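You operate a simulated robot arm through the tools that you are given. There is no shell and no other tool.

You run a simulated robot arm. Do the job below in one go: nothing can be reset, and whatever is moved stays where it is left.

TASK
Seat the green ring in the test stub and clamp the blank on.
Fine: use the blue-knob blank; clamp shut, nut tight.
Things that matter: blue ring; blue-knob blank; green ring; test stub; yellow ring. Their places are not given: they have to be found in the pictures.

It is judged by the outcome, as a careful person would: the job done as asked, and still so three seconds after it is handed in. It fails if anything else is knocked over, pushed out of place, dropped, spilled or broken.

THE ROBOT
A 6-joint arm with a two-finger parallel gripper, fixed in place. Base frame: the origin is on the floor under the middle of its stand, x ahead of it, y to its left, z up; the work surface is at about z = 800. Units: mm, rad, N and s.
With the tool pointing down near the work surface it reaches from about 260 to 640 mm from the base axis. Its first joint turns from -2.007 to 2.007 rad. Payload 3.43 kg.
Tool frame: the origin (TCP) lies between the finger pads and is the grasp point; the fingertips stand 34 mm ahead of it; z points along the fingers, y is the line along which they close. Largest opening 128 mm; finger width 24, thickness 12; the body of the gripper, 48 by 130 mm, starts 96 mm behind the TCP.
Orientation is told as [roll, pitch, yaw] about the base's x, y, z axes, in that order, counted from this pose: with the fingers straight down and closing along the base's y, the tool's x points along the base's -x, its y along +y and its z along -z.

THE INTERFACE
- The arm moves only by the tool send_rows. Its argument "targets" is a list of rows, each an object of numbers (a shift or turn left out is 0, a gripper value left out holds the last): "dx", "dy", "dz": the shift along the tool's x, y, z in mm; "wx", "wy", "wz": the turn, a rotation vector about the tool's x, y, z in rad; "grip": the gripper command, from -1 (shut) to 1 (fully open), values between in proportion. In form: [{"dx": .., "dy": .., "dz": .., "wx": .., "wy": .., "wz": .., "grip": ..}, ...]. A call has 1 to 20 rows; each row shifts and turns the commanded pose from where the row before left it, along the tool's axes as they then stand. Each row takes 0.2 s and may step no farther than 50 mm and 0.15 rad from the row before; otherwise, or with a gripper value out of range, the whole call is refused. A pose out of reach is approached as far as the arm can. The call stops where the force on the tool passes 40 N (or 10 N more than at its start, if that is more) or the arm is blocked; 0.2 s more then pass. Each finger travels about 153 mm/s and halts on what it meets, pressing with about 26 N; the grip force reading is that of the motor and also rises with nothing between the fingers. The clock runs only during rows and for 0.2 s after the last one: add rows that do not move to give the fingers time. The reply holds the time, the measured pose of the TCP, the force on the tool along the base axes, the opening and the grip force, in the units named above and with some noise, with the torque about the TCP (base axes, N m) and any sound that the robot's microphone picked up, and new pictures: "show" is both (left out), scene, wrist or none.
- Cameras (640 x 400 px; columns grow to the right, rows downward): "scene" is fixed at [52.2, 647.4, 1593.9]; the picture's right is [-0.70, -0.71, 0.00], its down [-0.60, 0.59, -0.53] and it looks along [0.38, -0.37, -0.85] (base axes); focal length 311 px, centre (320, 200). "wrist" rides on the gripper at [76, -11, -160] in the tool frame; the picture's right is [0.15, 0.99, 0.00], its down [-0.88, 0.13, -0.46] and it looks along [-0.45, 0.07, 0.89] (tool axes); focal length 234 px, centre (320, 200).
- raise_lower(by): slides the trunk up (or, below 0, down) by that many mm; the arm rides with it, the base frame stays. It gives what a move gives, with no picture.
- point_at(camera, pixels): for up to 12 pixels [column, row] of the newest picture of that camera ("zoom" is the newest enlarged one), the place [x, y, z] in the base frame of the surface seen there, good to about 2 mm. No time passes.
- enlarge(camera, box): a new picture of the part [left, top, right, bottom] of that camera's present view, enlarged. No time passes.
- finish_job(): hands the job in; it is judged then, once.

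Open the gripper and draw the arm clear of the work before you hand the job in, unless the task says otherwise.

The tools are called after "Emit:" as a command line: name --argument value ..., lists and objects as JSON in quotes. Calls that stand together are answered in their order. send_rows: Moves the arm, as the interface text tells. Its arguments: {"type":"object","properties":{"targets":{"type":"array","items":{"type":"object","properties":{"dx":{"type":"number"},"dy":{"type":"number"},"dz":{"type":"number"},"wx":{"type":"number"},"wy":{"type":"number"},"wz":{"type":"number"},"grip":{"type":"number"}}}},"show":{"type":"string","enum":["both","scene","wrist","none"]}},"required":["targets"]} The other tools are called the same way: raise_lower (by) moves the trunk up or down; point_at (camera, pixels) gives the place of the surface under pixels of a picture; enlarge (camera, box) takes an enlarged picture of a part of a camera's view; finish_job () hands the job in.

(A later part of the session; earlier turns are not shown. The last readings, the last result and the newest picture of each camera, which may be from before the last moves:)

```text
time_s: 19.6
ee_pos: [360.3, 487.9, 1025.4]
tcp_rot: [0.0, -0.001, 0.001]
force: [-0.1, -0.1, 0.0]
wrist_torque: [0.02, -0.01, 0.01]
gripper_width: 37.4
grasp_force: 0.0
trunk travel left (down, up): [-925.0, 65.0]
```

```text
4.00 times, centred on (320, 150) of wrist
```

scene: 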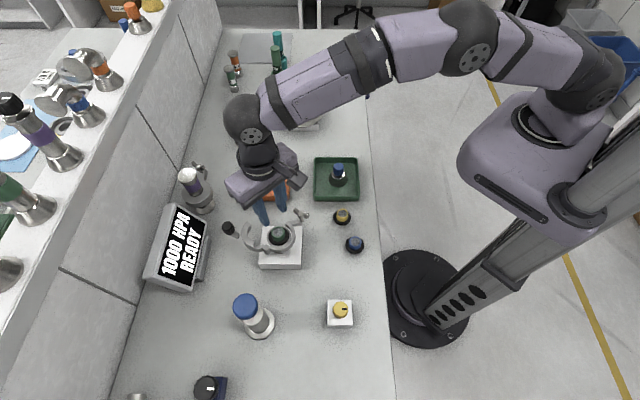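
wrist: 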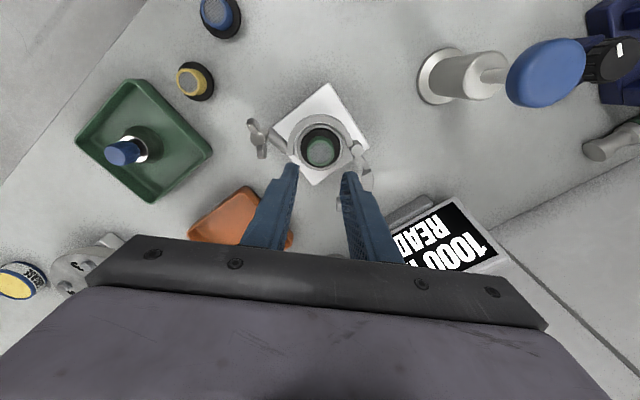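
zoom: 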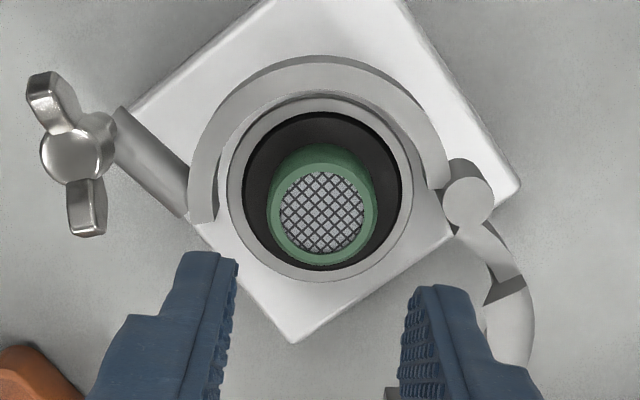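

The ring is seated flat and concentric in the stub. Next I move over to the blue-knob blank in the green tray for a closer look.

Emit:
send_rows --targets '[{"dx": 3, "dy": -35}, {"dx": 4, "dy": -45}, {"dx": 4, "dy": -45}, {"dx": 4, "dy": -45}, {"dx": 4, "dy": -45}, {"dx": 4, "dy": -40, "grip": 0.1}, {"dx": 3, "dy": -23, "dz": 20}, {}, {}]' --show "both"

Emit:
enlarge --camera "wrist" --box '[260, 130, 380, 230]'

```text
time_s: 21.6
ee_pos: [335.7, 210.2, 1004.2]
tcp_rot: [0.001, 0.002, 0.003]
force: [-0.5, -0.6, 0.0]
wrist_torque: [0.01, 0.0, 0.01]
gripper_width: 70.4
grasp_force: 0.0
trunk travel left (down, up): [-925.0, 65.0]
```

scene: 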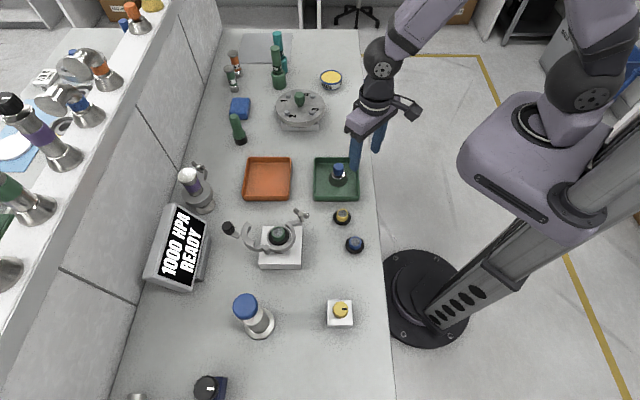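
wrist: 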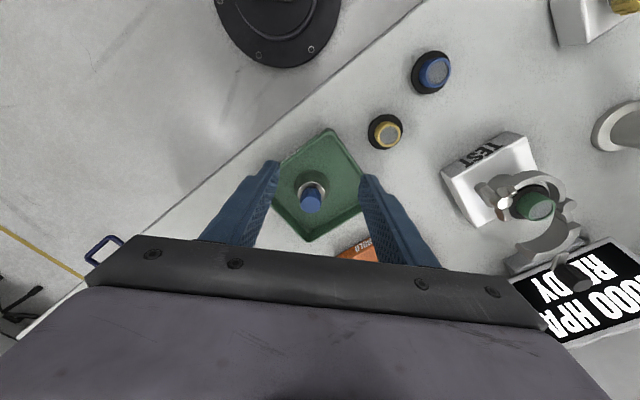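

```text
4.00 times, centred on (320, 180) of wrist
```

zoom: 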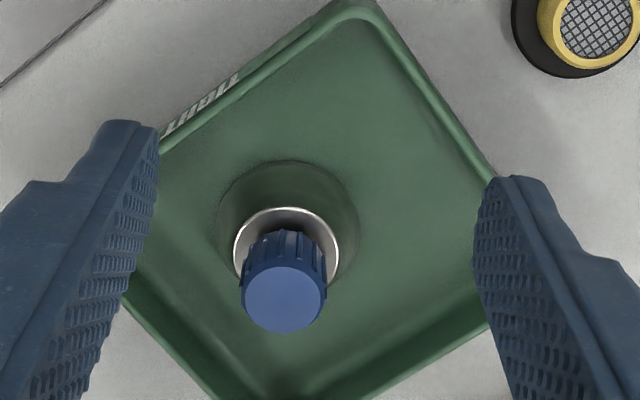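

The blank is at about (312,195) in the wrist view. I sample its knob top, knob base and cone.

Emit:
point_at --camera "zoom" --pixels '[[283, 298], [250, 298], [316, 298], [283, 272], [283, 324], [260, 320], [306, 320], [260, 278], [306, 278], [288, 245], [288, 212], [288, 190]]'

Emit:
point_at --camera "zoom" --pixels '[[222, 220], [354, 220], [288, 166], [245, 180], [335, 180], [288, 130], [150, 280], [420, 280], [243, 240], [331, 240], [370, 30], [60, 300]]'

```text
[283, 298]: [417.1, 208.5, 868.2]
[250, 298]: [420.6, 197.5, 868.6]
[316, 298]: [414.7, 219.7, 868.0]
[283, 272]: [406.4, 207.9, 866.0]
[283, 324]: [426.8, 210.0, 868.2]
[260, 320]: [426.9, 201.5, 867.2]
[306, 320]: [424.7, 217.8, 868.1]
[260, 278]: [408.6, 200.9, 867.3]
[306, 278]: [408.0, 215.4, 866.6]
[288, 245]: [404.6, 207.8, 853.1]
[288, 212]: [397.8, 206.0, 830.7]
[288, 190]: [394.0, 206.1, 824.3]
```

```text
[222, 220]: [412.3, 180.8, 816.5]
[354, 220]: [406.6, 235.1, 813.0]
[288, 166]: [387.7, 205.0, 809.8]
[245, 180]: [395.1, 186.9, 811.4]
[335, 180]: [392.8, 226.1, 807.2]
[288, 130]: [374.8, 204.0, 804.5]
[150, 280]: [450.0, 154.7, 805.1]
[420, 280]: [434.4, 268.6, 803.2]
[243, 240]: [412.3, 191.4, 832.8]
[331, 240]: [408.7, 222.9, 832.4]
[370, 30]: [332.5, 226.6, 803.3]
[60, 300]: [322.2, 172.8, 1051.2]
```

The blank's knob top is at z≈868, centred near (417, 208.6), about 25 mm wide; the cone top is at z≈832. I move above it and re-measure from closer.

Emit:
send_rows --targets '[{"dx": -27, "dy": -0.6, "dz": 20}, {"dx": -27, "dy": -0.5, "dz": 20}, {"dx": -27, "dy": -0.5, "dz": 20}, {"dz": 14, "grip": -0.06}, {}, {}]' --show "both"

Emit:
enlarge --camera "wrist" --box '[260, 120, 380, 220]'

```text
time_s: 23.0
ee_pos: [414.6, 209.0, 931.2]
tcp_rot: [0.0, -0.001, 0.0]
force: [0.5, -0.6, 0.3]
wrist_torque: [0.0, -0.01, -0.01]
gripper_width: 60.3
grasp_force: 0.0
trunk travel left (down, up): [-925.0, 65.0]
```

scene: 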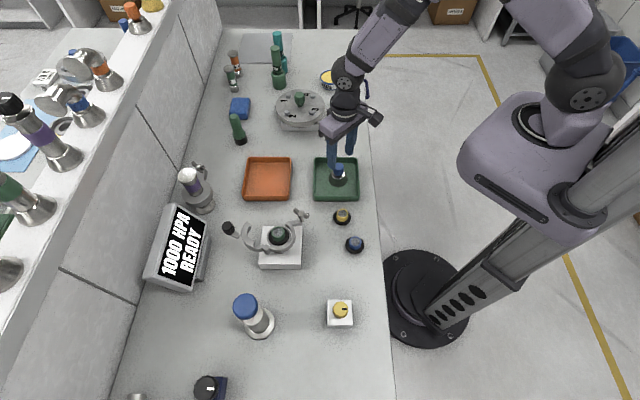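
wrist: 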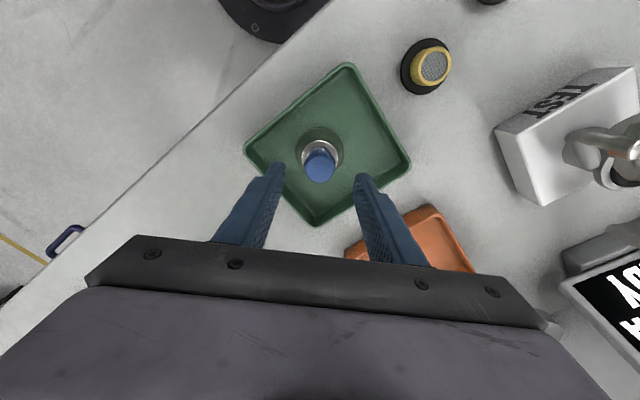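

```text
4.00 times, centred on (320, 170) of wrist
```

zoom: 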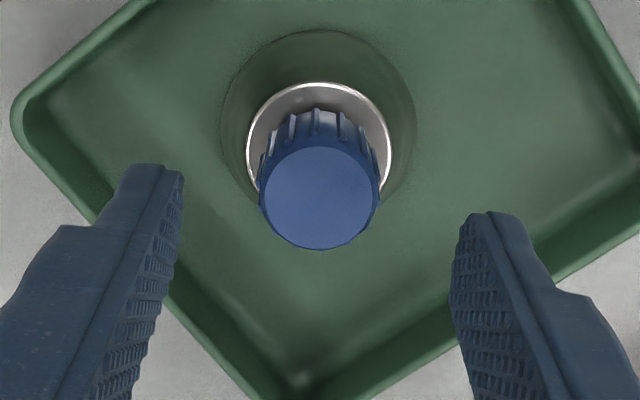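

Sampling the knob top disc in this zoom for its centre.

Emit:
point_at --camera "zoom" --pixels '[[270, 198], [370, 198], [320, 152], [320, 240], [285, 165], [355, 165], [285, 230], [355, 230], [320, 198], [318, 120], [318, 92], [318, 45]]'

Emit:
point_at --camera "zoom" --pixels '[[232, 100], [404, 100], [318, 34], [250, 65], [385, 65], [262, 120], [380, 120], [318, 84], [225, 130], [412, 130], [25, 120], [345, 360]]'

```text
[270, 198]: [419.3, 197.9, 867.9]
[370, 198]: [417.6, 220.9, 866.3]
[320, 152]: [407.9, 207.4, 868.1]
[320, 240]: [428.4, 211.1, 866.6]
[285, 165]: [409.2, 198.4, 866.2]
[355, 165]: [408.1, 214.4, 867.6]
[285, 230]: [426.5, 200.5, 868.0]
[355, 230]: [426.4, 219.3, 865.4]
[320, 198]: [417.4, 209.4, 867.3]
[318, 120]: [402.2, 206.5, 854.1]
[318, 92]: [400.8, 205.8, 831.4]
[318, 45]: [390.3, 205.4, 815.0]
```

```text
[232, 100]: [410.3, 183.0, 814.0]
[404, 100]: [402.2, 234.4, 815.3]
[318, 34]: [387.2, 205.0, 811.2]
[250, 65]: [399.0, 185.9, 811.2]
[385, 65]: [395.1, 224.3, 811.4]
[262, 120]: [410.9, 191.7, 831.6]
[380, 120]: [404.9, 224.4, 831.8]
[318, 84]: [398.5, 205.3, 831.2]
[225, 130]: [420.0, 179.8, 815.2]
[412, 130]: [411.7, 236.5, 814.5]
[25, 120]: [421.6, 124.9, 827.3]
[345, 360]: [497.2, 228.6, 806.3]
```

Knob centre is about (417.9, 208.8). I shift 3 mm in +x, descend to TCP z≈873 and close on the knob.

Emit:
send_rows --targets '[{"dx": -3, "dz": 20}, {"dz": 20}, {"dz": 18}, {}, {}, {"grip": -0.4}, {"grip": -0.7}, {"grip": -1}, {}, {}]' --show "both"

Emit:
enlarge --camera "wrist" --box '[260, 120, 380, 220]'

```text
time_s: 25.2
ee_pos: [417.2, 210.3, 874.5]
tcp_rot: [0.002, -0.001, 0.0]
force: [0.3, 0.8, 0.7]
wrist_torque: [0.09, 0.07, 0.0]
gripper_width: 28.6
grasp_force: 26.1
trunk travel left (down, up): [-925.0, 65.0]
```

scene: 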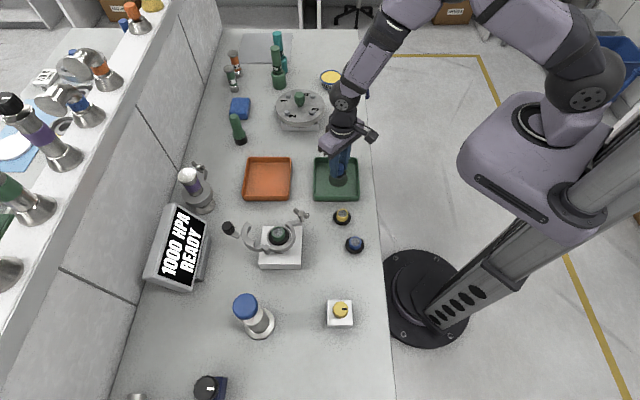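
wrist: 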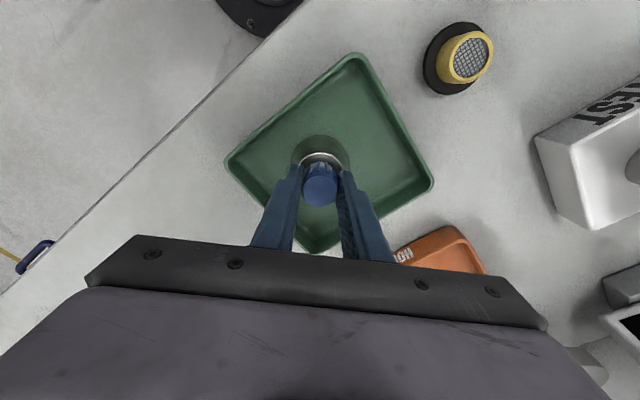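

```text
4.00 times, centred on (320, 170) of wrist
```

zoom: 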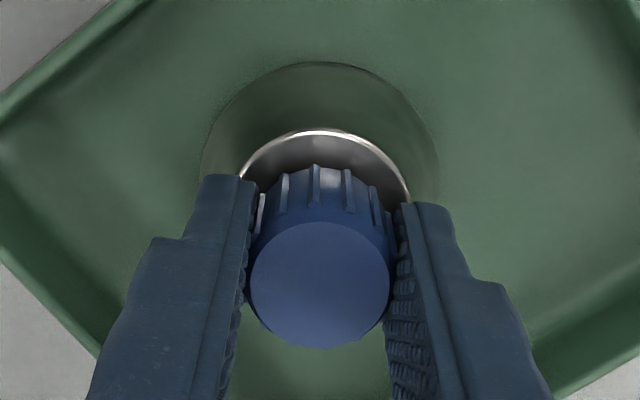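

The knob is gripped at 28.6 mm. I lift the blank clear of the tray and check it.

Emit:
send_rows --targets '[{"dz": -10}, {"dz": -20}, {"dz": -35}, {"dz": -35}, {"dz": -35}, {"dz": -35}, {}, {}]' --show "both"

Emit:
enlarge --camera "wrist" --box '[260, 120, 380, 220]'

Emit:
enlarge --camera "scene" --box '[300, 100, 400, 200]'

```text
time_s: 27.0
ee_pos: [417.9, 208.8, 1042.1]
tcp_rot: [0.0, 0.0, -0.002]
force: [0.5, -0.3, -1.3]
wrist_torque: [0.02, 0.01, -0.04]
gripper_width: 29.0
grasp_force: 26.1
trunk travel left (down, up): [-925.0, 65.0]
```

scene: 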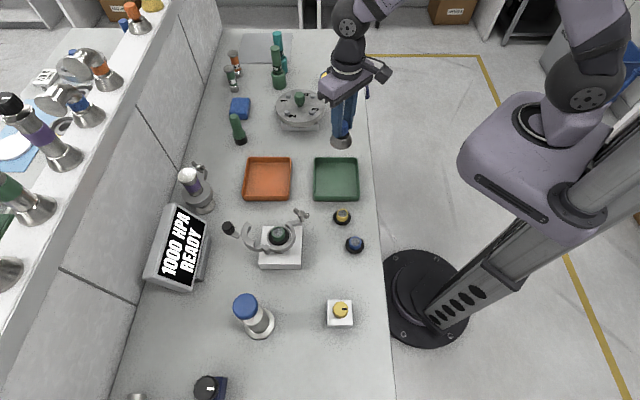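
wrist: 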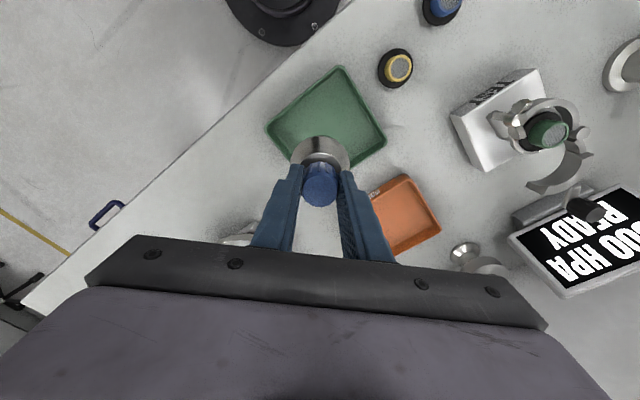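

```text
4.00 times, centred on (320, 170) of wrist
```

zoom: 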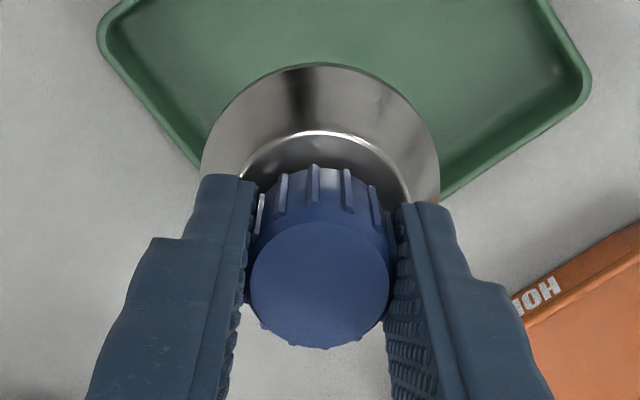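

```text
4.00 times, centred on (350, 150) of scene
```

zoom: 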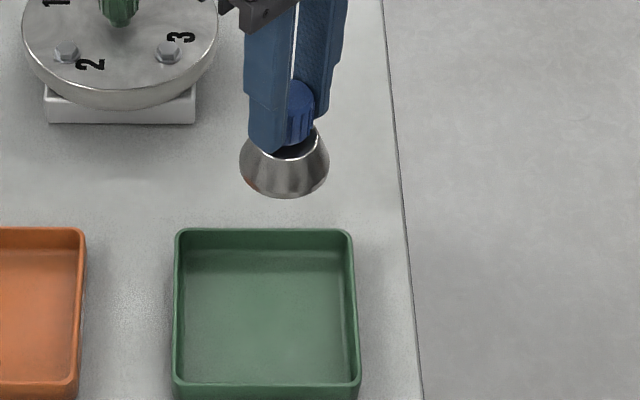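

The blank is held level. I carry it at height over to above the stub.

Emit:
send_rows --targets '[{"dx": 6, "dy": 28}, {"dx": 8.5, "dy": 41}, {"dx": 8.5, "dy": 41}, {"dx": 8.5, "dy": 41}, {"dx": 8.5, "dy": 41}, {"dx": 8.5, "dy": 41}, {"dx": 6, "dy": 28}, {"dx": 3.7, "dy": 18.6}, {}, {}]' --show "both"

Emit:
enlarge --camera "wrist" --box '[260, 80, 380, 200]'

Emit:
enlarge --camera "scene" --box '[230, 180, 330, 260]'

```text
time_s: 29.2
ee_pos: [359.5, 488.4, 1044.1]
tcp_rot: [0.0, 0.001, 0.001]
force: [-0.4, 0.7, -0.9]
wrist_torque: [-0.04, -0.03, 0.0]
gripper_width: 28.7
grasp_force: 26.0
trunk travel left (down, up): [-925.0, 65.0]
```

scene: 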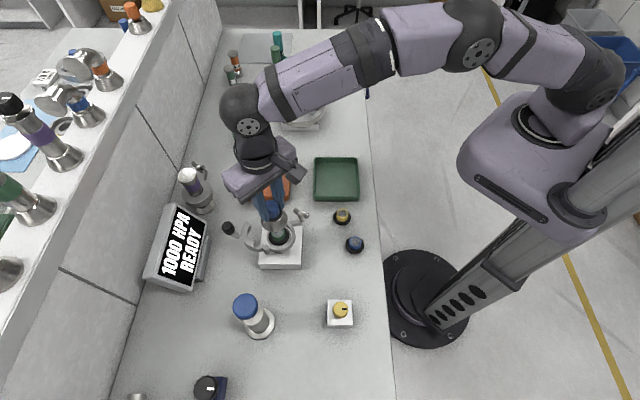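
wrist: 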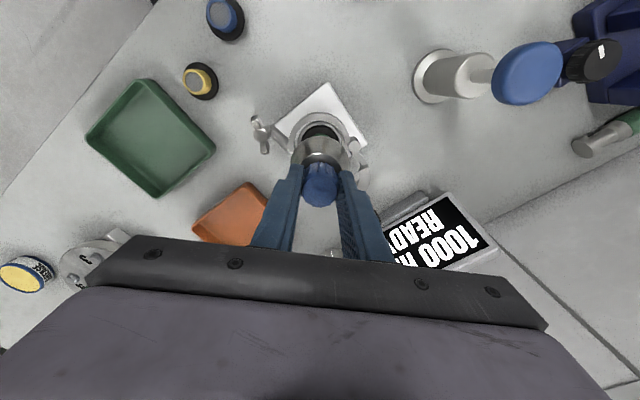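

```text
3.33 times, centred on (320, 140) of wrist
```

zoom: 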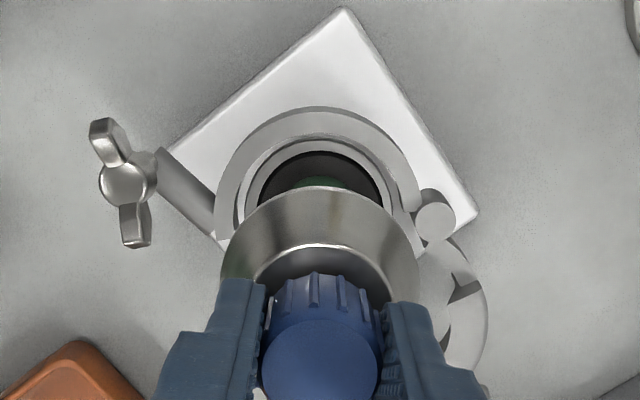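

```text
5.00 times, centred on (280, 220) of scene
```

zoom: 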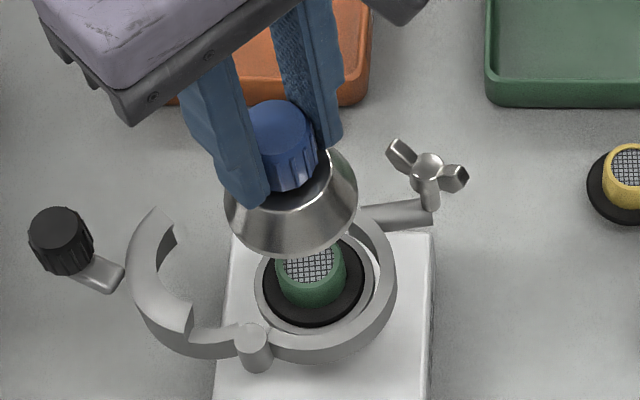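

The blank hovers about 55 mm above the ring. I lower it to about 10 mm above the sleeve and recheck alignment.

Emit:
send_rows --targets '[{"dz": 20}, {"dz": 15}, {"dz": 10}, {}, {}]' --show "both"

Emit:
enlarge --camera "wrist" --box '[270, 90, 370, 190]'

Emit:
enlarge --camera "scene" --box '[250, 200, 310, 255]'

```text
time_s: 30.4
ee_pos: [358.8, 487.4, 997.5]
tcp_rot: [-0.001, -0.001, 0.0]
force: [0.1, 0.2, -1.6]
wrist_torque: [0.02, -0.05, -0.02]
gripper_width: 28.7
grasp_force: 26.2
trunk travel left (down, up): [-925.0, 65.0]
```

scene: 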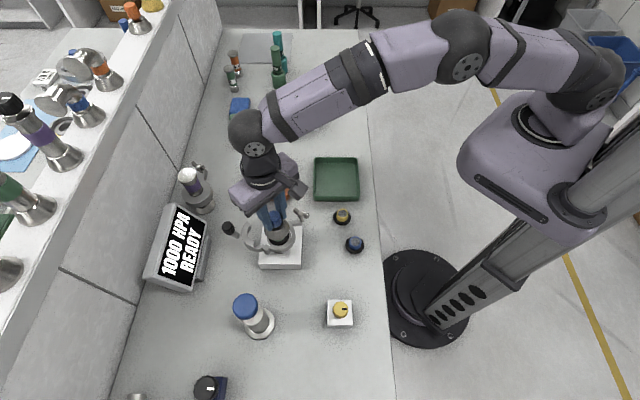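
wrist: 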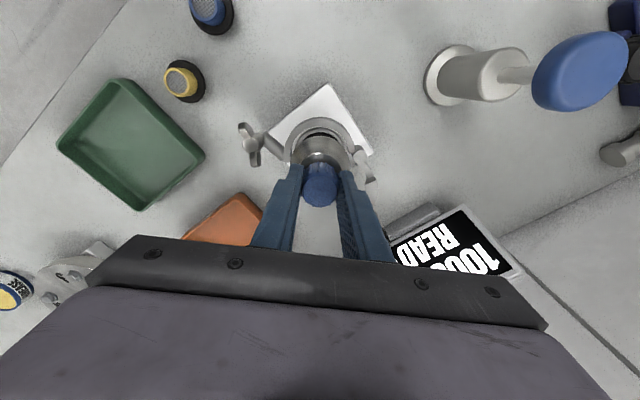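

```text
4.00 times, centred on (320, 140) of wrist
```

zoom: 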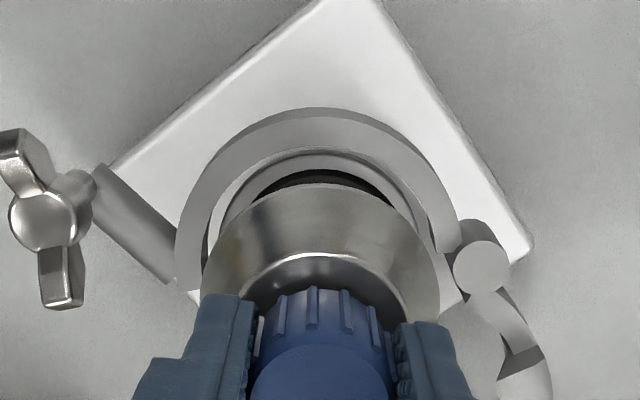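

```text
7.27 times, centred on (280, 228) of scene
```

zoom: 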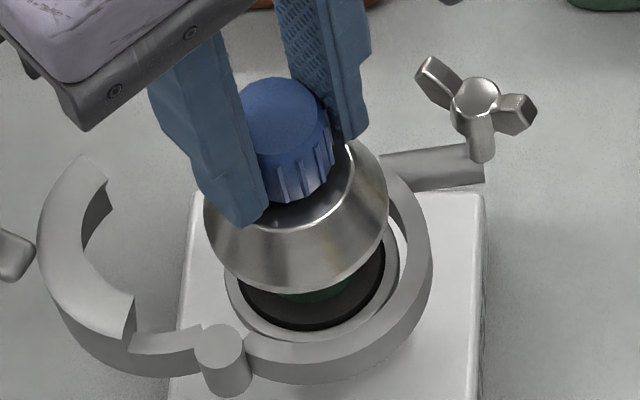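

Alignment looks within about 1 mm in both views. I lower gradually, watching force as the sleeve enters the blank.

Emit:
send_rows --targets '[{"dz": 6}, {"dz": 4}, {"dz": 3}, {"dz": 2}, {"dz": 2}, {}]' --show "none"

```text
time_s: 31.8
ee_pos: [359.3, 488.6, 981.7]
tcp_rot: [0.002, -0.001, -0.001]
force: [-0.3, 0.4, -0.9]
wrist_torque: [-0.01, -0.02, 0.02]
gripper_width: 28.8
grasp_force: 25.7
trunk travel left (down, up): [-925.0, 65.0]
```

No force with the blank's lower edge already below the sleeve top, so it is going over the sleeve. Continuing.

Emit:
send_rows --targets '[{"dz": 3}, {"dz": 2}, {"dz": 2}, {"dz": 2}, {}]' --show "none"

```text
time_s: 33.0
ee_pos: [358.8, 488.0, 972.8]
tcp_rot: [0.0, 0.0, -0.001]
force: [-0.6, 0.2, -1.4]
wrist_torque: [0.02, -0.02, 0.02]
gripper_width: 29.0
grasp_force: 25.8
trunk travel left (down, up): [-925.0, 65.0]
```

Blank bottom should now be about z=903; I continue down in 1–2 mm steps until it rests on the seal.

Emit:
send_rows --targets '[{"dz": 2}, {"dz": 1}, {"dz": 1}, {}]' --show "none"

```text
time_s: 34.0
ee_pos: [359.4, 488.6, 968.5]
tcp_rot: [-0.001, 0.0, 0.001]
force: [-0.3, 0.5, -1.5]
wrist_torque: [-0.01, -0.05, -0.02]
gripper_width: 28.9
grasp_force: 25.8
trunk travel left (down, up): [-925.0, 65.0]
```

No contact yet at z≈968.5; I step further.

Emit:
send_rows --targets '[{"dz": 1}, {"dz": 1}, {"dz": 1}, {}]' --show "both"

Emit:
enlarge --camera "scene" --box '[250, 200, 310, 255]'

```text
time_s: 35.0
ee_pos: [359.2, 489.6, 965.8]
tcp_rot: [0.0, 0.001, -0.002]
force: [0.0, 0.3, -2.1]
wrist_torque: [-0.02, 0.0, -0.01]
gripper_width: 29.1
grasp_force: 26.1
trunk travel left (down, up): [-925.0, 65.0]
```

scene: 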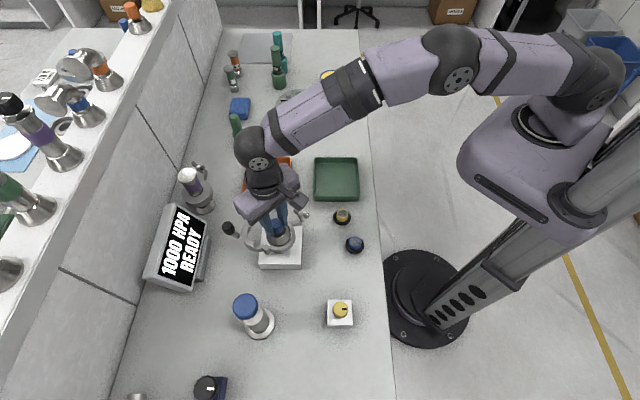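
wrist: 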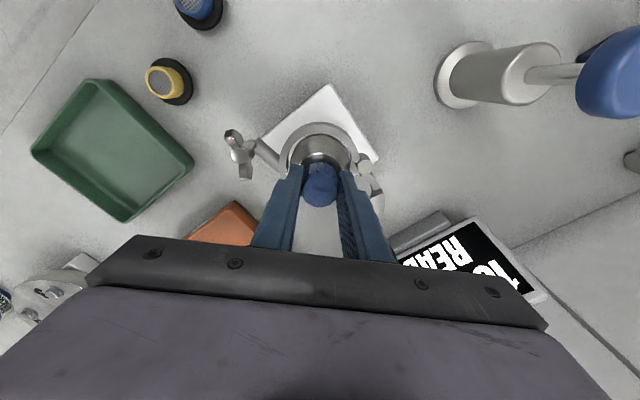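

```text
7.27 times, centred on (280, 228) of scene
```

zoom: 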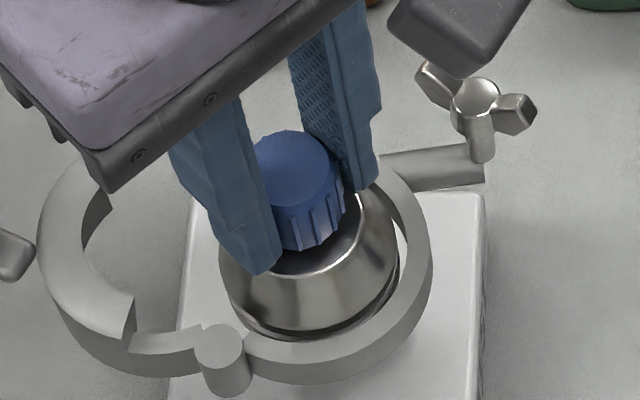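

The blank is almost down, with a thin gap still visible at its lower edge. I continue 1 mm at a time.

Emit:
send_rows --targets '[{"dz": 1}, {"dz": 1}, {}]' --show "none"

```text
time_s: 35.8
ee_pos: [359.1, 487.8, 964.0]
tcp_rot: [0.003, 0.0, 0.0]
force: [-0.6, 0.3, 3.4]
wrist_torque: [-0.1, 0.03, -0.01]
gripper_width: 29.1
grasp_force: 25.8
trunk travel left (down, up): [-925.0, 65.0]
```

Force is rising (3.4 N up from −2), so contact begins. One more millimetre to confirm.

Emit:
send_rows --targets '[{"dz": 1}, {}]' --show "none"

```text
time_s: 36.4
ee_pos: [359.0, 487.6, 963.5]
tcp_rot: [0.003, -0.003, -0.001]
force: [-1.1, 0.5, 10.3]
wrist_torque: [-0.1, 0.24, -0.05]
gripper_width: 28.9
grasp_force: 25.9
trunk travel left (down, up): [-925.0, 65.0]
```

Firm contact at 10 N: the blank rests on the seal. I release the knob and lift away to inspect.

Emit:
send_rows --targets '[{"dz": -1.2}, {"grip": -0.3}, {}, {}, {"dz": -10}, {"dz": -20}, {"dz": -30}, {"dz": -30}, {}]' --show "both"

Emit:
enlarge --camera "scene" --box '[210, 190, 330, 270]'

Emit:
enlarge --camera "wrist" --box '[230, 70, 430, 230]'

```text
time_s: 38.4
ee_pos: [359.2, 488.3, 1054.7]
tcp_rot: [0.0, 0.0, -0.002]
force: [0.1, 0.2, 0.1]
wrist_torque: [-0.02, -0.02, 0.0]
gripper_width: 45.1
grasp_force: 0.0
trunk travel left (down, up): [-925.0, 65.0]
```

scene: 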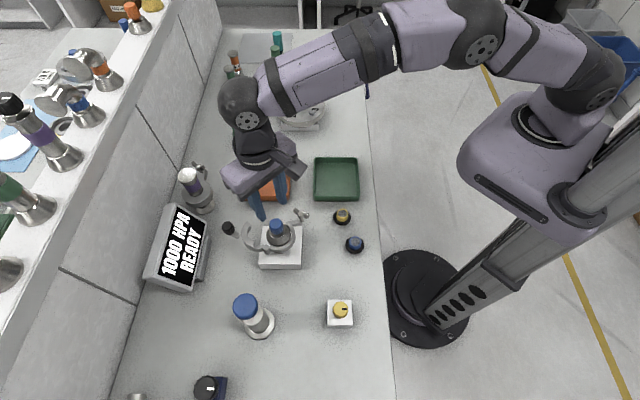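
wrist: 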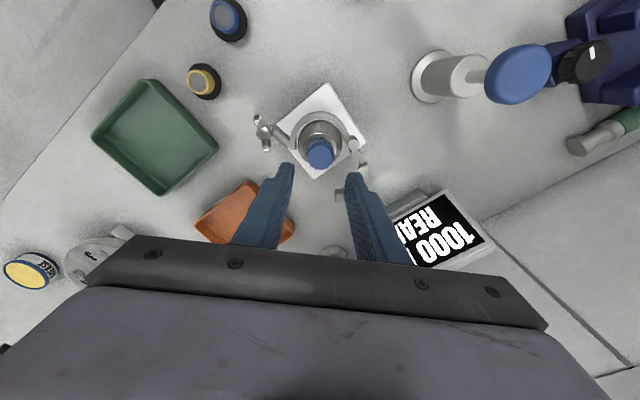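

```text
5.00 times, centred on (270, 230) of scene
```

zoom: 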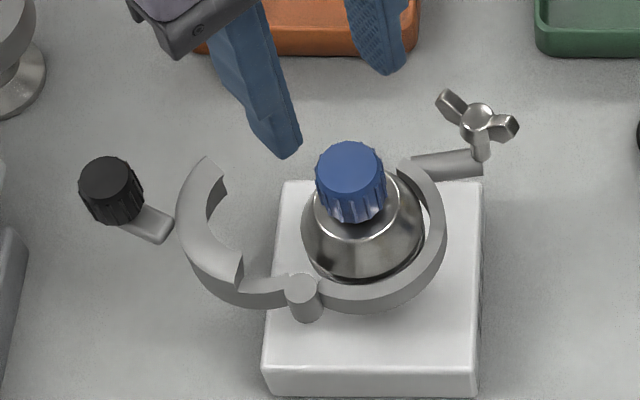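

```text
2.50 times, centred on (330, 150) of wrist
```

zoom: 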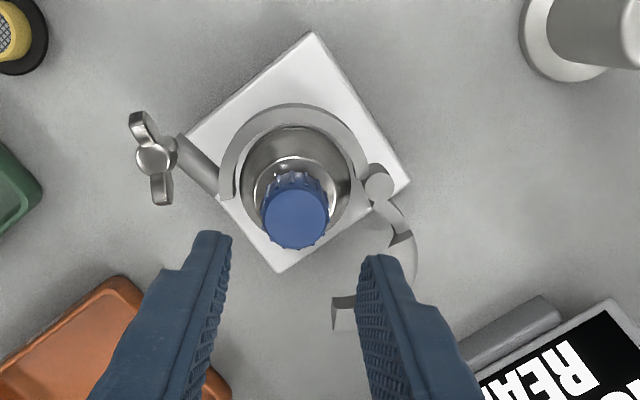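

The blank sits flat inside the fixed clamp half. Before working on the clamp's swinging half I check the heights and positions of the surrounding things (display, shelf) from the scene camera.

Emit:
point_at --camera "scene" --pixels '[[178, 208], [205, 215], [160, 285], [195, 290], [130, 230], [100, 260], [140, 60], [190, 180], [200, 165], [228, 224], [246, 305], [60, 260]]'

Emit:
enlarge --camera "scene" --box '[215, 205, 275, 255]'

```text
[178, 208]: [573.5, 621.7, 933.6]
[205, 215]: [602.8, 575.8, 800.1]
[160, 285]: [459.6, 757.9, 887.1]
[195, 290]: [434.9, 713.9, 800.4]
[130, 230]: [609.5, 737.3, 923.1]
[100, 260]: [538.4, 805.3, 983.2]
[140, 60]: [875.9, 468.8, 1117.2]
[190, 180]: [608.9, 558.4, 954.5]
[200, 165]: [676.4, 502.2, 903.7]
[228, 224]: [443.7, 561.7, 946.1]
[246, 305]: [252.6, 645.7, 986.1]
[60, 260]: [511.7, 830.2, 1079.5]
```

```text
8.00 times, centred on (245, 230) of scene
```

zoom: 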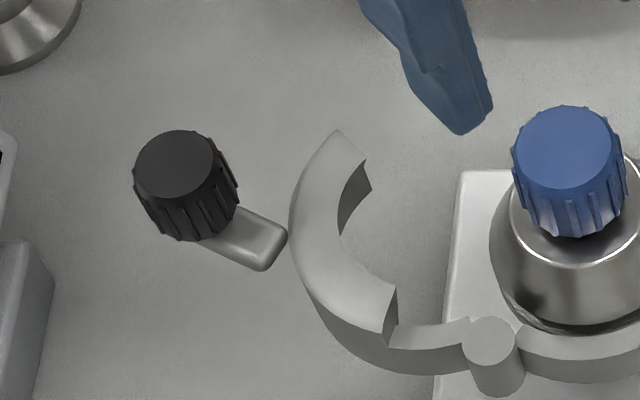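

There's ample clearance around the clamp knob (display edge is about 110 mm beyond it). I turn the tool so the camera faces radially outward (yaw ≈ +0.9) and raise a little, to see the clamp knob.

Emit:
send_rows --targets '[{"dz": -15, "wz": -0.15}, {"wz": -0.15}, {"wz": -0.15}, {"wz": -0.15}, {"wz": -0.15}, {"wz": -0.15}, {}, {}]' --show "both"

```text
time_s: 40.2
ee_pos: [358.2, 488.1, 1068.6]
tcp_rot: [0.0, 0.0, 0.901]
force: [0.3, -0.3, 1.0]
wrist_torque: [0.01, 0.03, -0.03]
gripper_width: 44.6
grasp_force: 0.0
trunk travel left (down, up): [-925.0, 65.0]
```

scene: 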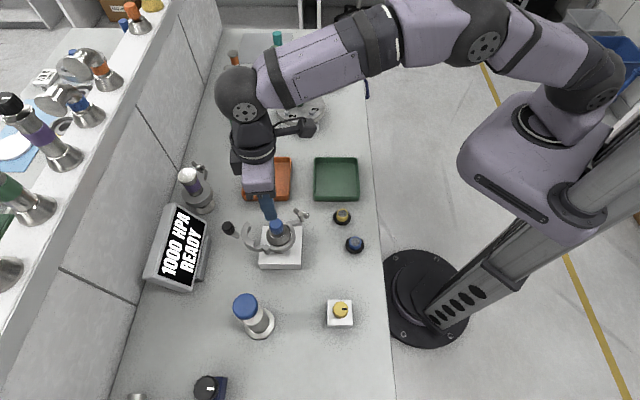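
wrist: 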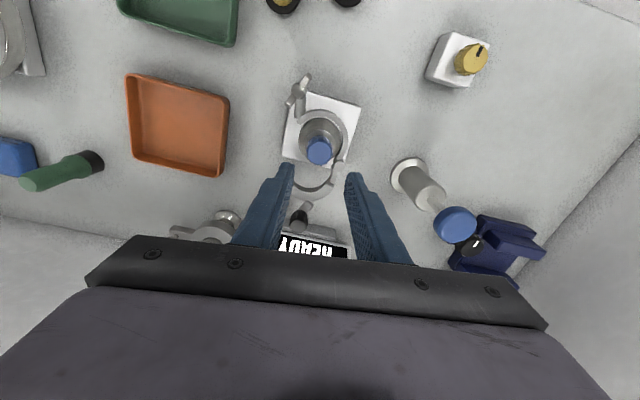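

The clamp knob now shows between the fingers at about (300,217). I zoom in and measure it, the arc, the hinge and the wing nut from this wrist view.

Emit:
enlarge --camera "wrist" --box '[265, 70, 375, 240]'

Emit:
enlarge --camera "wrist" --box '[280, 160, 360, 240]'

```text
2.35 times, centred on (320, 155) of wrist
```

zoom: 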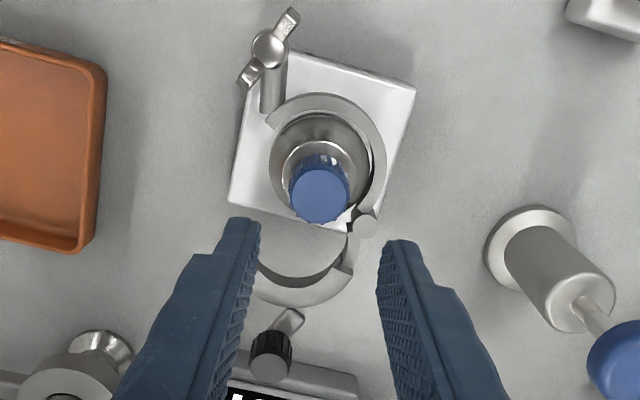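

```text
5.00 times, centred on (320, 200) of wrist
```

zoom: 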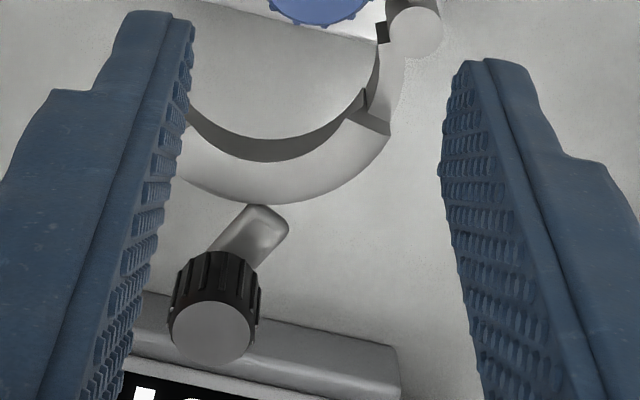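

Sampling knob, lever, arc and hinge points from this zoom.

Emit:
point_at --camera "zoom" --pixels '[[212, 333], [185, 333], [240, 333], [212, 310], [212, 355], [215, 285], [262, 225], [240, 240], [285, 192], [340, 165], [375, 125], [410, 30]]'

Emit:
point_at --camera "zoom" --pixels '[[200, 150], [230, 170], [280, 180], [320, 160], [360, 110], [385, 95], [280, 212], [262, 213], [250, 255], [400, 70], [215, 180], [375, 70]]'

```text
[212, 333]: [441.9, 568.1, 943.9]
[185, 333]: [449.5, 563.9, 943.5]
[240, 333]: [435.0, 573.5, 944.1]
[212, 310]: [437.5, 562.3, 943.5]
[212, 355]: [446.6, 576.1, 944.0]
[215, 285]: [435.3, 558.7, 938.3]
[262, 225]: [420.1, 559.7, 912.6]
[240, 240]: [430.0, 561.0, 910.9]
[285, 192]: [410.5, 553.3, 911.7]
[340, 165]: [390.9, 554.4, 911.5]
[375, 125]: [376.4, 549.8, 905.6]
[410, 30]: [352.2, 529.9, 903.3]
```

```text
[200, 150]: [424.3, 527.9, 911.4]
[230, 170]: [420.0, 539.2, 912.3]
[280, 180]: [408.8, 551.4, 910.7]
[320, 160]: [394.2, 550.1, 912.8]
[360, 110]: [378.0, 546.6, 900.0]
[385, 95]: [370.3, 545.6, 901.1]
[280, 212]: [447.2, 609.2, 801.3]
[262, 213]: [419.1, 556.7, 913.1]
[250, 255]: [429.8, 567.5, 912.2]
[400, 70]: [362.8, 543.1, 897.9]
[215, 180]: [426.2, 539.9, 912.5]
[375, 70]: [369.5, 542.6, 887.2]
```

The clamp knob centre is about (442, 569), top z≈944; hinge about (352, 530); so it needs to swing roughly 60° clockwise to about (429, 469). I test reach by moving outward above it at a safe height.

Emit:
send_rows --targets '[{"dx": -30, "dy": -4, "grip": 0.0}, {"dx": -30, "dy": -4}, {"dx": -30, "dy": -4}, {"dx": -25, "dy": -3.5}, {}, {}]' --show "both"

```text
time_s: 41.6
ee_pos: [388.1, 503.0, 1064.4]
tcp_rot: [-0.002, -0.001, 0.902]
force: [0.9, -0.4, 0.2]
wrist_torque: [0.02, 0.03, 0.0]
gripper_width: 63.8
grasp_force: 0.0
out of reach, approached as far as the arm can: row 1, 2, 3, 4
trunk travel left (down, up): [-925.0, 65.0]
```

scene: 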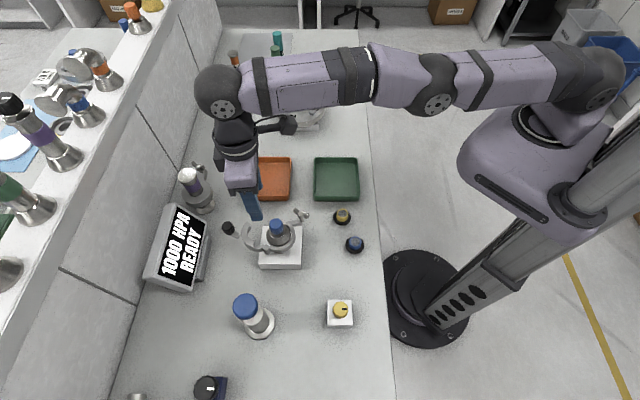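
wrist: 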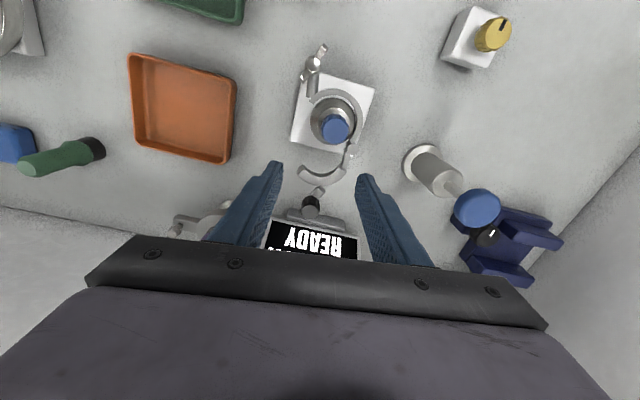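

Tool-down reach ends at about r=635, so I need to tilt the fingers outward. I tilt in steps about the tool's y axis at this height and read the pose.

Emit:
send_rows --targets '[{"wy": -0.15}, {"wy": -0.15}, {"wy": -0.15}, {}, {}]' --show "both"

```text
time_s: 42.8
ee_pos: [443.9, 591.3, 1092.7]
tcp_rot: [0.001, -0.448, 0.902]
force: [-0.8, -0.3, 0.4]
wrist_torque: [0.04, 0.02, -0.01]
gripper_width: 64.2
grasp_force: 0.0
out of reach, approached as far as the arm can: row 1, 2, 3
trunk travel left (down, up): [-925.0, 65.0]
```

scene: 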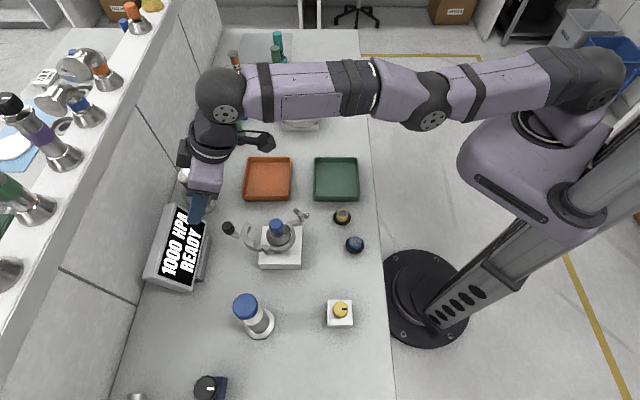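
wrist: 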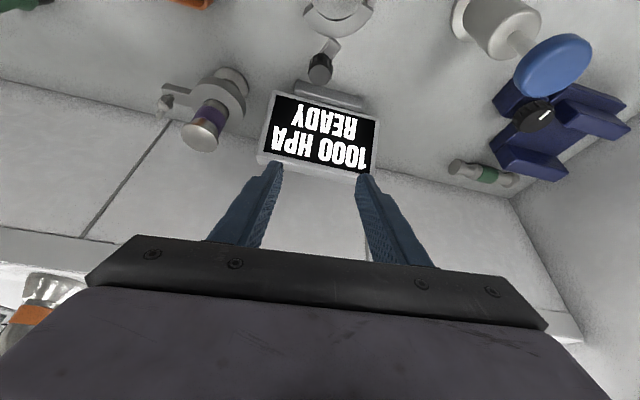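

The pose is still settling or being approximated; I send a still row to see where it is now.

Emit:
send_rows --targets '[{}, {}]' --show "none"

```text
time_s: 43.4
ee_pos: [443.8, 590.6, 1092.2]
tcp_rot: [-0.002, -0.447, 0.9]
force: [-0.9, 0.2, 0.9]
wrist_torque: [-0.03, 0.0, -0.02]
gripper_width: 63.8
grasp_force: 0.1
trunk travel left (down, up): [-925.0, 65.0]
```

The arm holds a 0.45 rad tilt at r≈739, so tilting gives enough reach. I now move inward and sideways a little to find out where the commanded pose truly is.

Emit:
send_rows --targets '[{"dx": 12.5, "dy": -6.1, "dz": -6}, {"dx": 12.5, "dy": -6.1, "dz": -6}, {}, {}]' --show "both"

```text
time_s: 44.4
ee_pos: [446.5, 587.9, 1093.4]
tcp_rot: [-0.001, -0.448, 0.9]
force: [-0.8, 0.0, -0.1]
wrist_torque: [0.0, 0.01, 0.0]
gripper_width: 64.1
grasp_force: 0.1
out of reach, approached as far as the arm can: row 1, 2
trunk travel left (down, up): [-925.0, 65.0]
```

scene: 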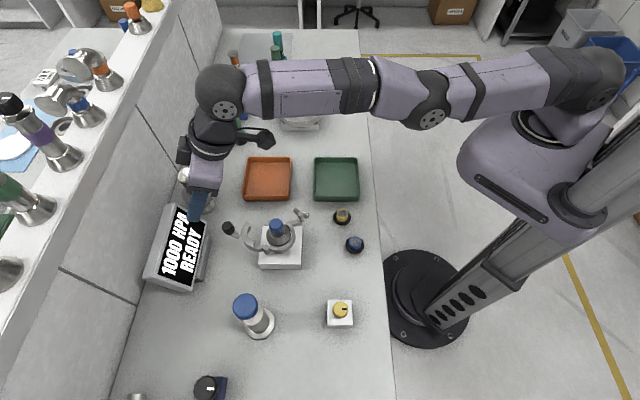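
wrist: 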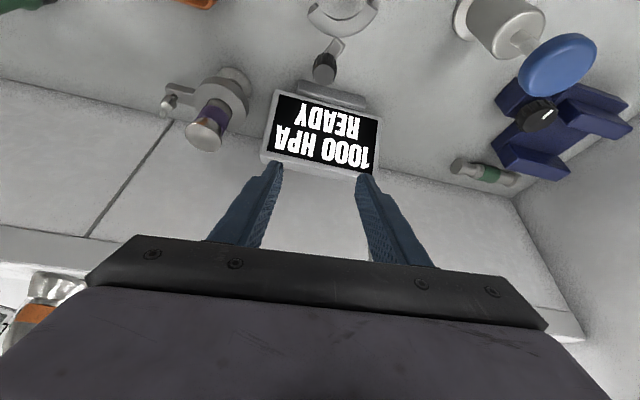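

The arm hardly moved, so the commanded point is still beyond reach. I keep drawing the command inward until the arm follows.

Emit:
send_rows --targets '[{"dx": 27, "dz": -13}, {"dx": 27, "dz": -13}, {}, {}]' --show "none"

```text
time_s: 45.4
ee_pos: [444.7, 589.7, 1098.5]
tcp_rot: [0.001, -0.449, 0.901]
force: [0.4, -0.6, 0.0]
wrist_torque: [0.0, -0.02, 0.0]
gripper_width: 64.0
grasp_force: 0.1
out of reach, approached as far as the arm can: row 1, 2
trunk travel left (down, up): [-925.0, 65.0]
```

The arm seems stuck at its straight-arm singularity. I send several tiny steps so the solver can converge from there, and watch the pose.

Emit:
send_rows --targets '[{"dy": 0.1}, {"dy": -0.1}, {"dy": 0.1}, {"dy": -0.1}, {"dy": 0.1}, {"dy": -0.1}, {"dy": 0.1}, {"dy": -0.1}]' --show "none"

```text
time_s: 47.2
ee_pos: [444.2, 590.6, 1099.6]
tcp_rot: [0.0, -0.45, 0.901]
force: [-0.7, -0.1, -0.1]
wrist_torque: [-0.01, 0.03, 0.01]
gripper_width: 63.8
grasp_force: 0.1
trunk travel left (down, up): [-925.0, 65.0]
```

Tiny steps are accepted, so the command has been re-anchored at the reached pose and large inward steps fail near the straight-arm pose. I try small inward steps.

Emit:
send_rows --targets '[{"dx": 0.45, "dz": -0.2}, {"dx": 0.9, "dz": -0.43}, {"dx": 0.9, "dz": -0.43}, {"dx": 1.8, "dz": -0.87}, {"dx": 1.8, "dz": -0.87}, {"dx": 3.6, "dz": -1.7}]' --show "none"

```text
time_s: 48.6
ee_pos: [441.7, 591.5, 1101.1]
tcp_rot: [0.001, -0.448, 0.901]
force: [0.9, -0.2, 0.4]
wrist_torque: [0.0, 0.01, 0.0]
gripper_width: 63.8
grasp_force: 0.1
out of reach, approached as far as the arm can: row 4, 6
trunk travel left (down, up): [-925.0, 65.0]
```

Progress is slow but present (z creeps up as the elbow bends). I use larger inward requests for several rows; this is safe at this height.

Emit:
send_rows --targets '[{"dx": 36, "dz": -17}, {"dx": 36, "dz": -17}, {"dx": 36, "dz": -17}, {}, {}]' --show "none"

```text
time_s: 49.8
ee_pos: [436.4, 594.0, 1108.4]
tcp_rot: [0.0, -0.448, 0.9]
force: [-0.8, 0.8, -0.6]
wrist_torque: [0.01, -0.02, 0.03]
gripper_width: 64.0
grasp_force: 0.1
out of reach, approached as far as the arm can: row 1, 2, 3
trunk travel left (down, up): [-925.0, 65.0]
```

I look at the arm configuration in the scene view.

Emit:
send_rows --targets '[{}]' --show "scene"

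```text
time_s: 50.2
ee_pos: [437.2, 594.5, 1109.6]
tcp_rot: [0.001, -0.446, 0.901]
force: [-0.6, 0.4, -0.3]
wrist_torque: [-0.01, 0.03, -0.01]
gripper_width: 64.1
grasp_force: 0.0
trunk travel left (down, up): [-925.0, 65.0]
```

scene: 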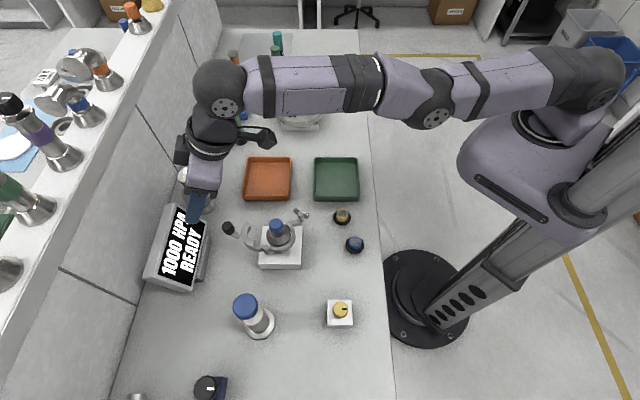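

The arm is straight and slides along its reach boundary. I move straight down 100 mm (staying above the knob top) which should bring the elbow off the straight line.

Emit:
send_rows --targets '[{"dx": 10.8, "dz": 22.5}, {"dx": 10.8, "dz": 22.5}, {"dx": 10.8, "dz": 22.5}, {"dx": 10.8, "dz": 22.5}, {}]' --show "none"

```text
time_s: 51.4
ee_pos: [440.1, 599.1, 1007.3]
tcp_rot: [0.0, -0.447, 0.9]
force: [-0.9, -0.2, 0.9]
wrist_torque: [-0.02, -0.01, 0.01]
gripper_width: 63.9
grasp_force: 0.1
out of reach, approached as far as the arm can: row 1, 3
trunk travel left (down, up): [-925.0, 65.0]
```

Down motion worked. Now I try moving inward in moderate steps from here.

Emit:
send_rows --targets '[{"dx": 9, "dz": -4.3}, {"dx": 18, "dz": -8.6}, {"dx": 18, "dz": -8.6}, {}]' --show "none"

```text
time_s: 52.4
ee_pos: [439.9, 599.3, 1008.4]
tcp_rot: [0.0, -0.448, 0.902]
force: [0.3, -0.4, 0.1]
wrist_torque: [0.0, -0.02, -0.04]
gripper_width: 64.2
grasp_force: 0.1
out of reach, approached as far as the arm can: row 1, 2, 3
trunk travel left (down, up): [-925.0, 65.0]
```

Still singular. I raise the trunk 60 mm for room, then command combined down-and-inward steps so the elbow bends the right way.

Emit:
raise_lower --by 60

Emit:
send_rows --targets '[{"dx": 28, "dz": 14}, {"dx": 28, "dz": 14}, {}]' --show "none"

```text
time_s: 53.4
ee_pos: [440.8, 598.6, 1067.6]
tcp_rot: [0.0, -0.449, 0.9]
force: [-0.5, 0.0, -0.4]
wrist_torque: [-0.05, -0.03, 0.0]
gripper_width: 64.2
grasp_force: 0.1
trunk travel left (down, up): [-985.0, 5.0]
```

```text
time_s: 54.2
ee_pos: [433.4, 597.3, 1016.2]
tcp_rot: [0.0, -0.447, 0.901]
force: [-0.6, -0.1, -0.1]
wrist_torque: [-0.03, 0.01, 0.03]
gripper_width: 63.9
grasp_force: 0.1
out of reach, approached as far as the arm can: row 1, 2
trunk travel left (down, up): [-985.0, 5.0]
```

Still on the boundary. I try the opposite combination, up-and-inward, to bend the elbow the other way.

Emit:
send_rows --targets '[{"dx": 5.1, "dz": -35.7}, {"dx": 5.1, "dz": -35.7}, {}]' --show "none"

```text
time_s: 55.0
ee_pos: [428.4, 605.7, 1075.3]
tcp_rot: [0.0, -0.447, 0.901]
force: [-0.6, 0.9, -0.5]
wrist_torque: [0.02, 0.01, 0.03]
gripper_width: 64.0
grasp_force: 0.0
out of reach, approached as far as the arm can: row 1, 2
trunk travel left (down, up): [-985.0, 5.0]
```

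To find the cause, I undo the tilt by pivoting about the wrist (which keeps the arm where it is) and then try moving inward with the tool down.

Emit:
send_rows --targets '[{"dx": 35.9, "dz": -2.7, "wy": 0.149}, {"dx": 35.9, "dz": -2.7, "wy": 0.149}, {"dx": 35.9, "dz": -2.7, "wy": 0.149}, {}]' --show "none"

```text
time_s: 56.0
ee_pos: [364.7, 521.7, 1051.5]
tcp_rot: [0.0, -0.001, 0.899]
force: [-0.5, -0.2, -0.1]
wrist_torque: [0.01, 0.0, 0.02]
gripper_width: 63.7
grasp_force: 0.1
trunk travel left (down, up): [-985.0, 5.0]
```

That worked without flags. Now inward with the tool down.

Emit:
send_rows --targets '[{"dx": 10}, {"dx": 20}, {"dx": 30}, {}]' --show "none"

```text
time_s: 57.0
ee_pos: [356.9, 524.0, 1050.6]
tcp_rot: [0.0, 0.0, 0.901]
force: [0.0, 0.2, -0.3]
wrist_torque: [0.0, 0.0, -0.03]
gripper_width: 63.9
grasp_force: 0.0
out of reach, approached as far as the arm can: row 1, 2, 3
trunk travel left (down, up): [-985.0, 5.0]
```

This looks like the elbow having flipped slightly past straight to its stop. I'll go up, then push outward to straighten the elbow, then move down with a slight inward shift so that it bends back the normal way.

Emit:
send_rows --targets '[{"dz": -50}, {"dz": -50}, {"dx": -15}, {"dx": -15}, {}]' --show "none"

Emit:
send_rows --targets '[{"dz": 50, "dx": 0.5}, {"dz": 40, "dx": 5}, {}]' --show "none"

```text
time_s: 58.2
ee_pos: [357.6, 517.6, 1147.1]
tcp_rot: [-0.001, -0.002, 0.9]
force: [0.5, -0.4, 0.3]
wrist_torque: [-0.02, -0.03, -0.01]
gripper_width: 63.9
grasp_force: 0.1
out of reach, approached as far as the arm can: row 2, 3, 4
trunk travel left (down, up): [-985.0, 5.0]
```

```text
time_s: 59.0
ee_pos: [355.2, 514.3, 1057.7]
tcp_rot: [-0.001, -0.002, 0.901]
force: [0.2, -0.4, -0.2]
wrist_torque: [0.0, -0.03, -0.02]
gripper_width: 63.8
grasp_force: 0.1
trunk travel left (down, up): [-985.0, 5.0]
```

No flags and r is now 625: the elbow is bent again. I confirm by moving inward 30 mm.

Emit:
send_rows --targets '[{"dx": 10}, {"dx": 20}, {}]' --show "scene"

```text
time_s: 59.8
ee_pos: [337.2, 490.2, 1057.6]
tcp_rot: [0.0, -0.002, 0.901]
force: [0.0, 0.1, 0.5]
wrist_torque: [0.0, -0.01, -0.02]
gripper_width: 64.3
grasp_force: 0.1
trunk travel left (down, up): [-985.0, 5.0]
```

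scene: 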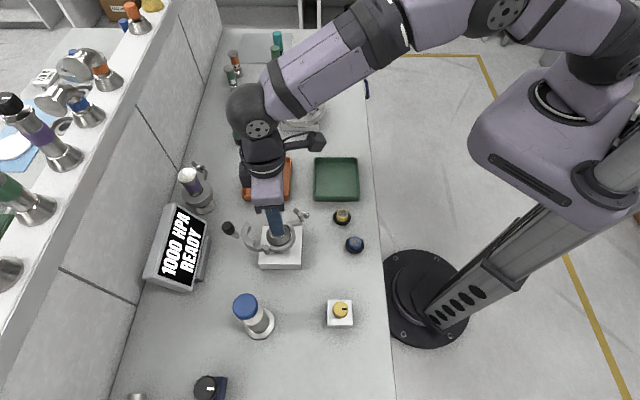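

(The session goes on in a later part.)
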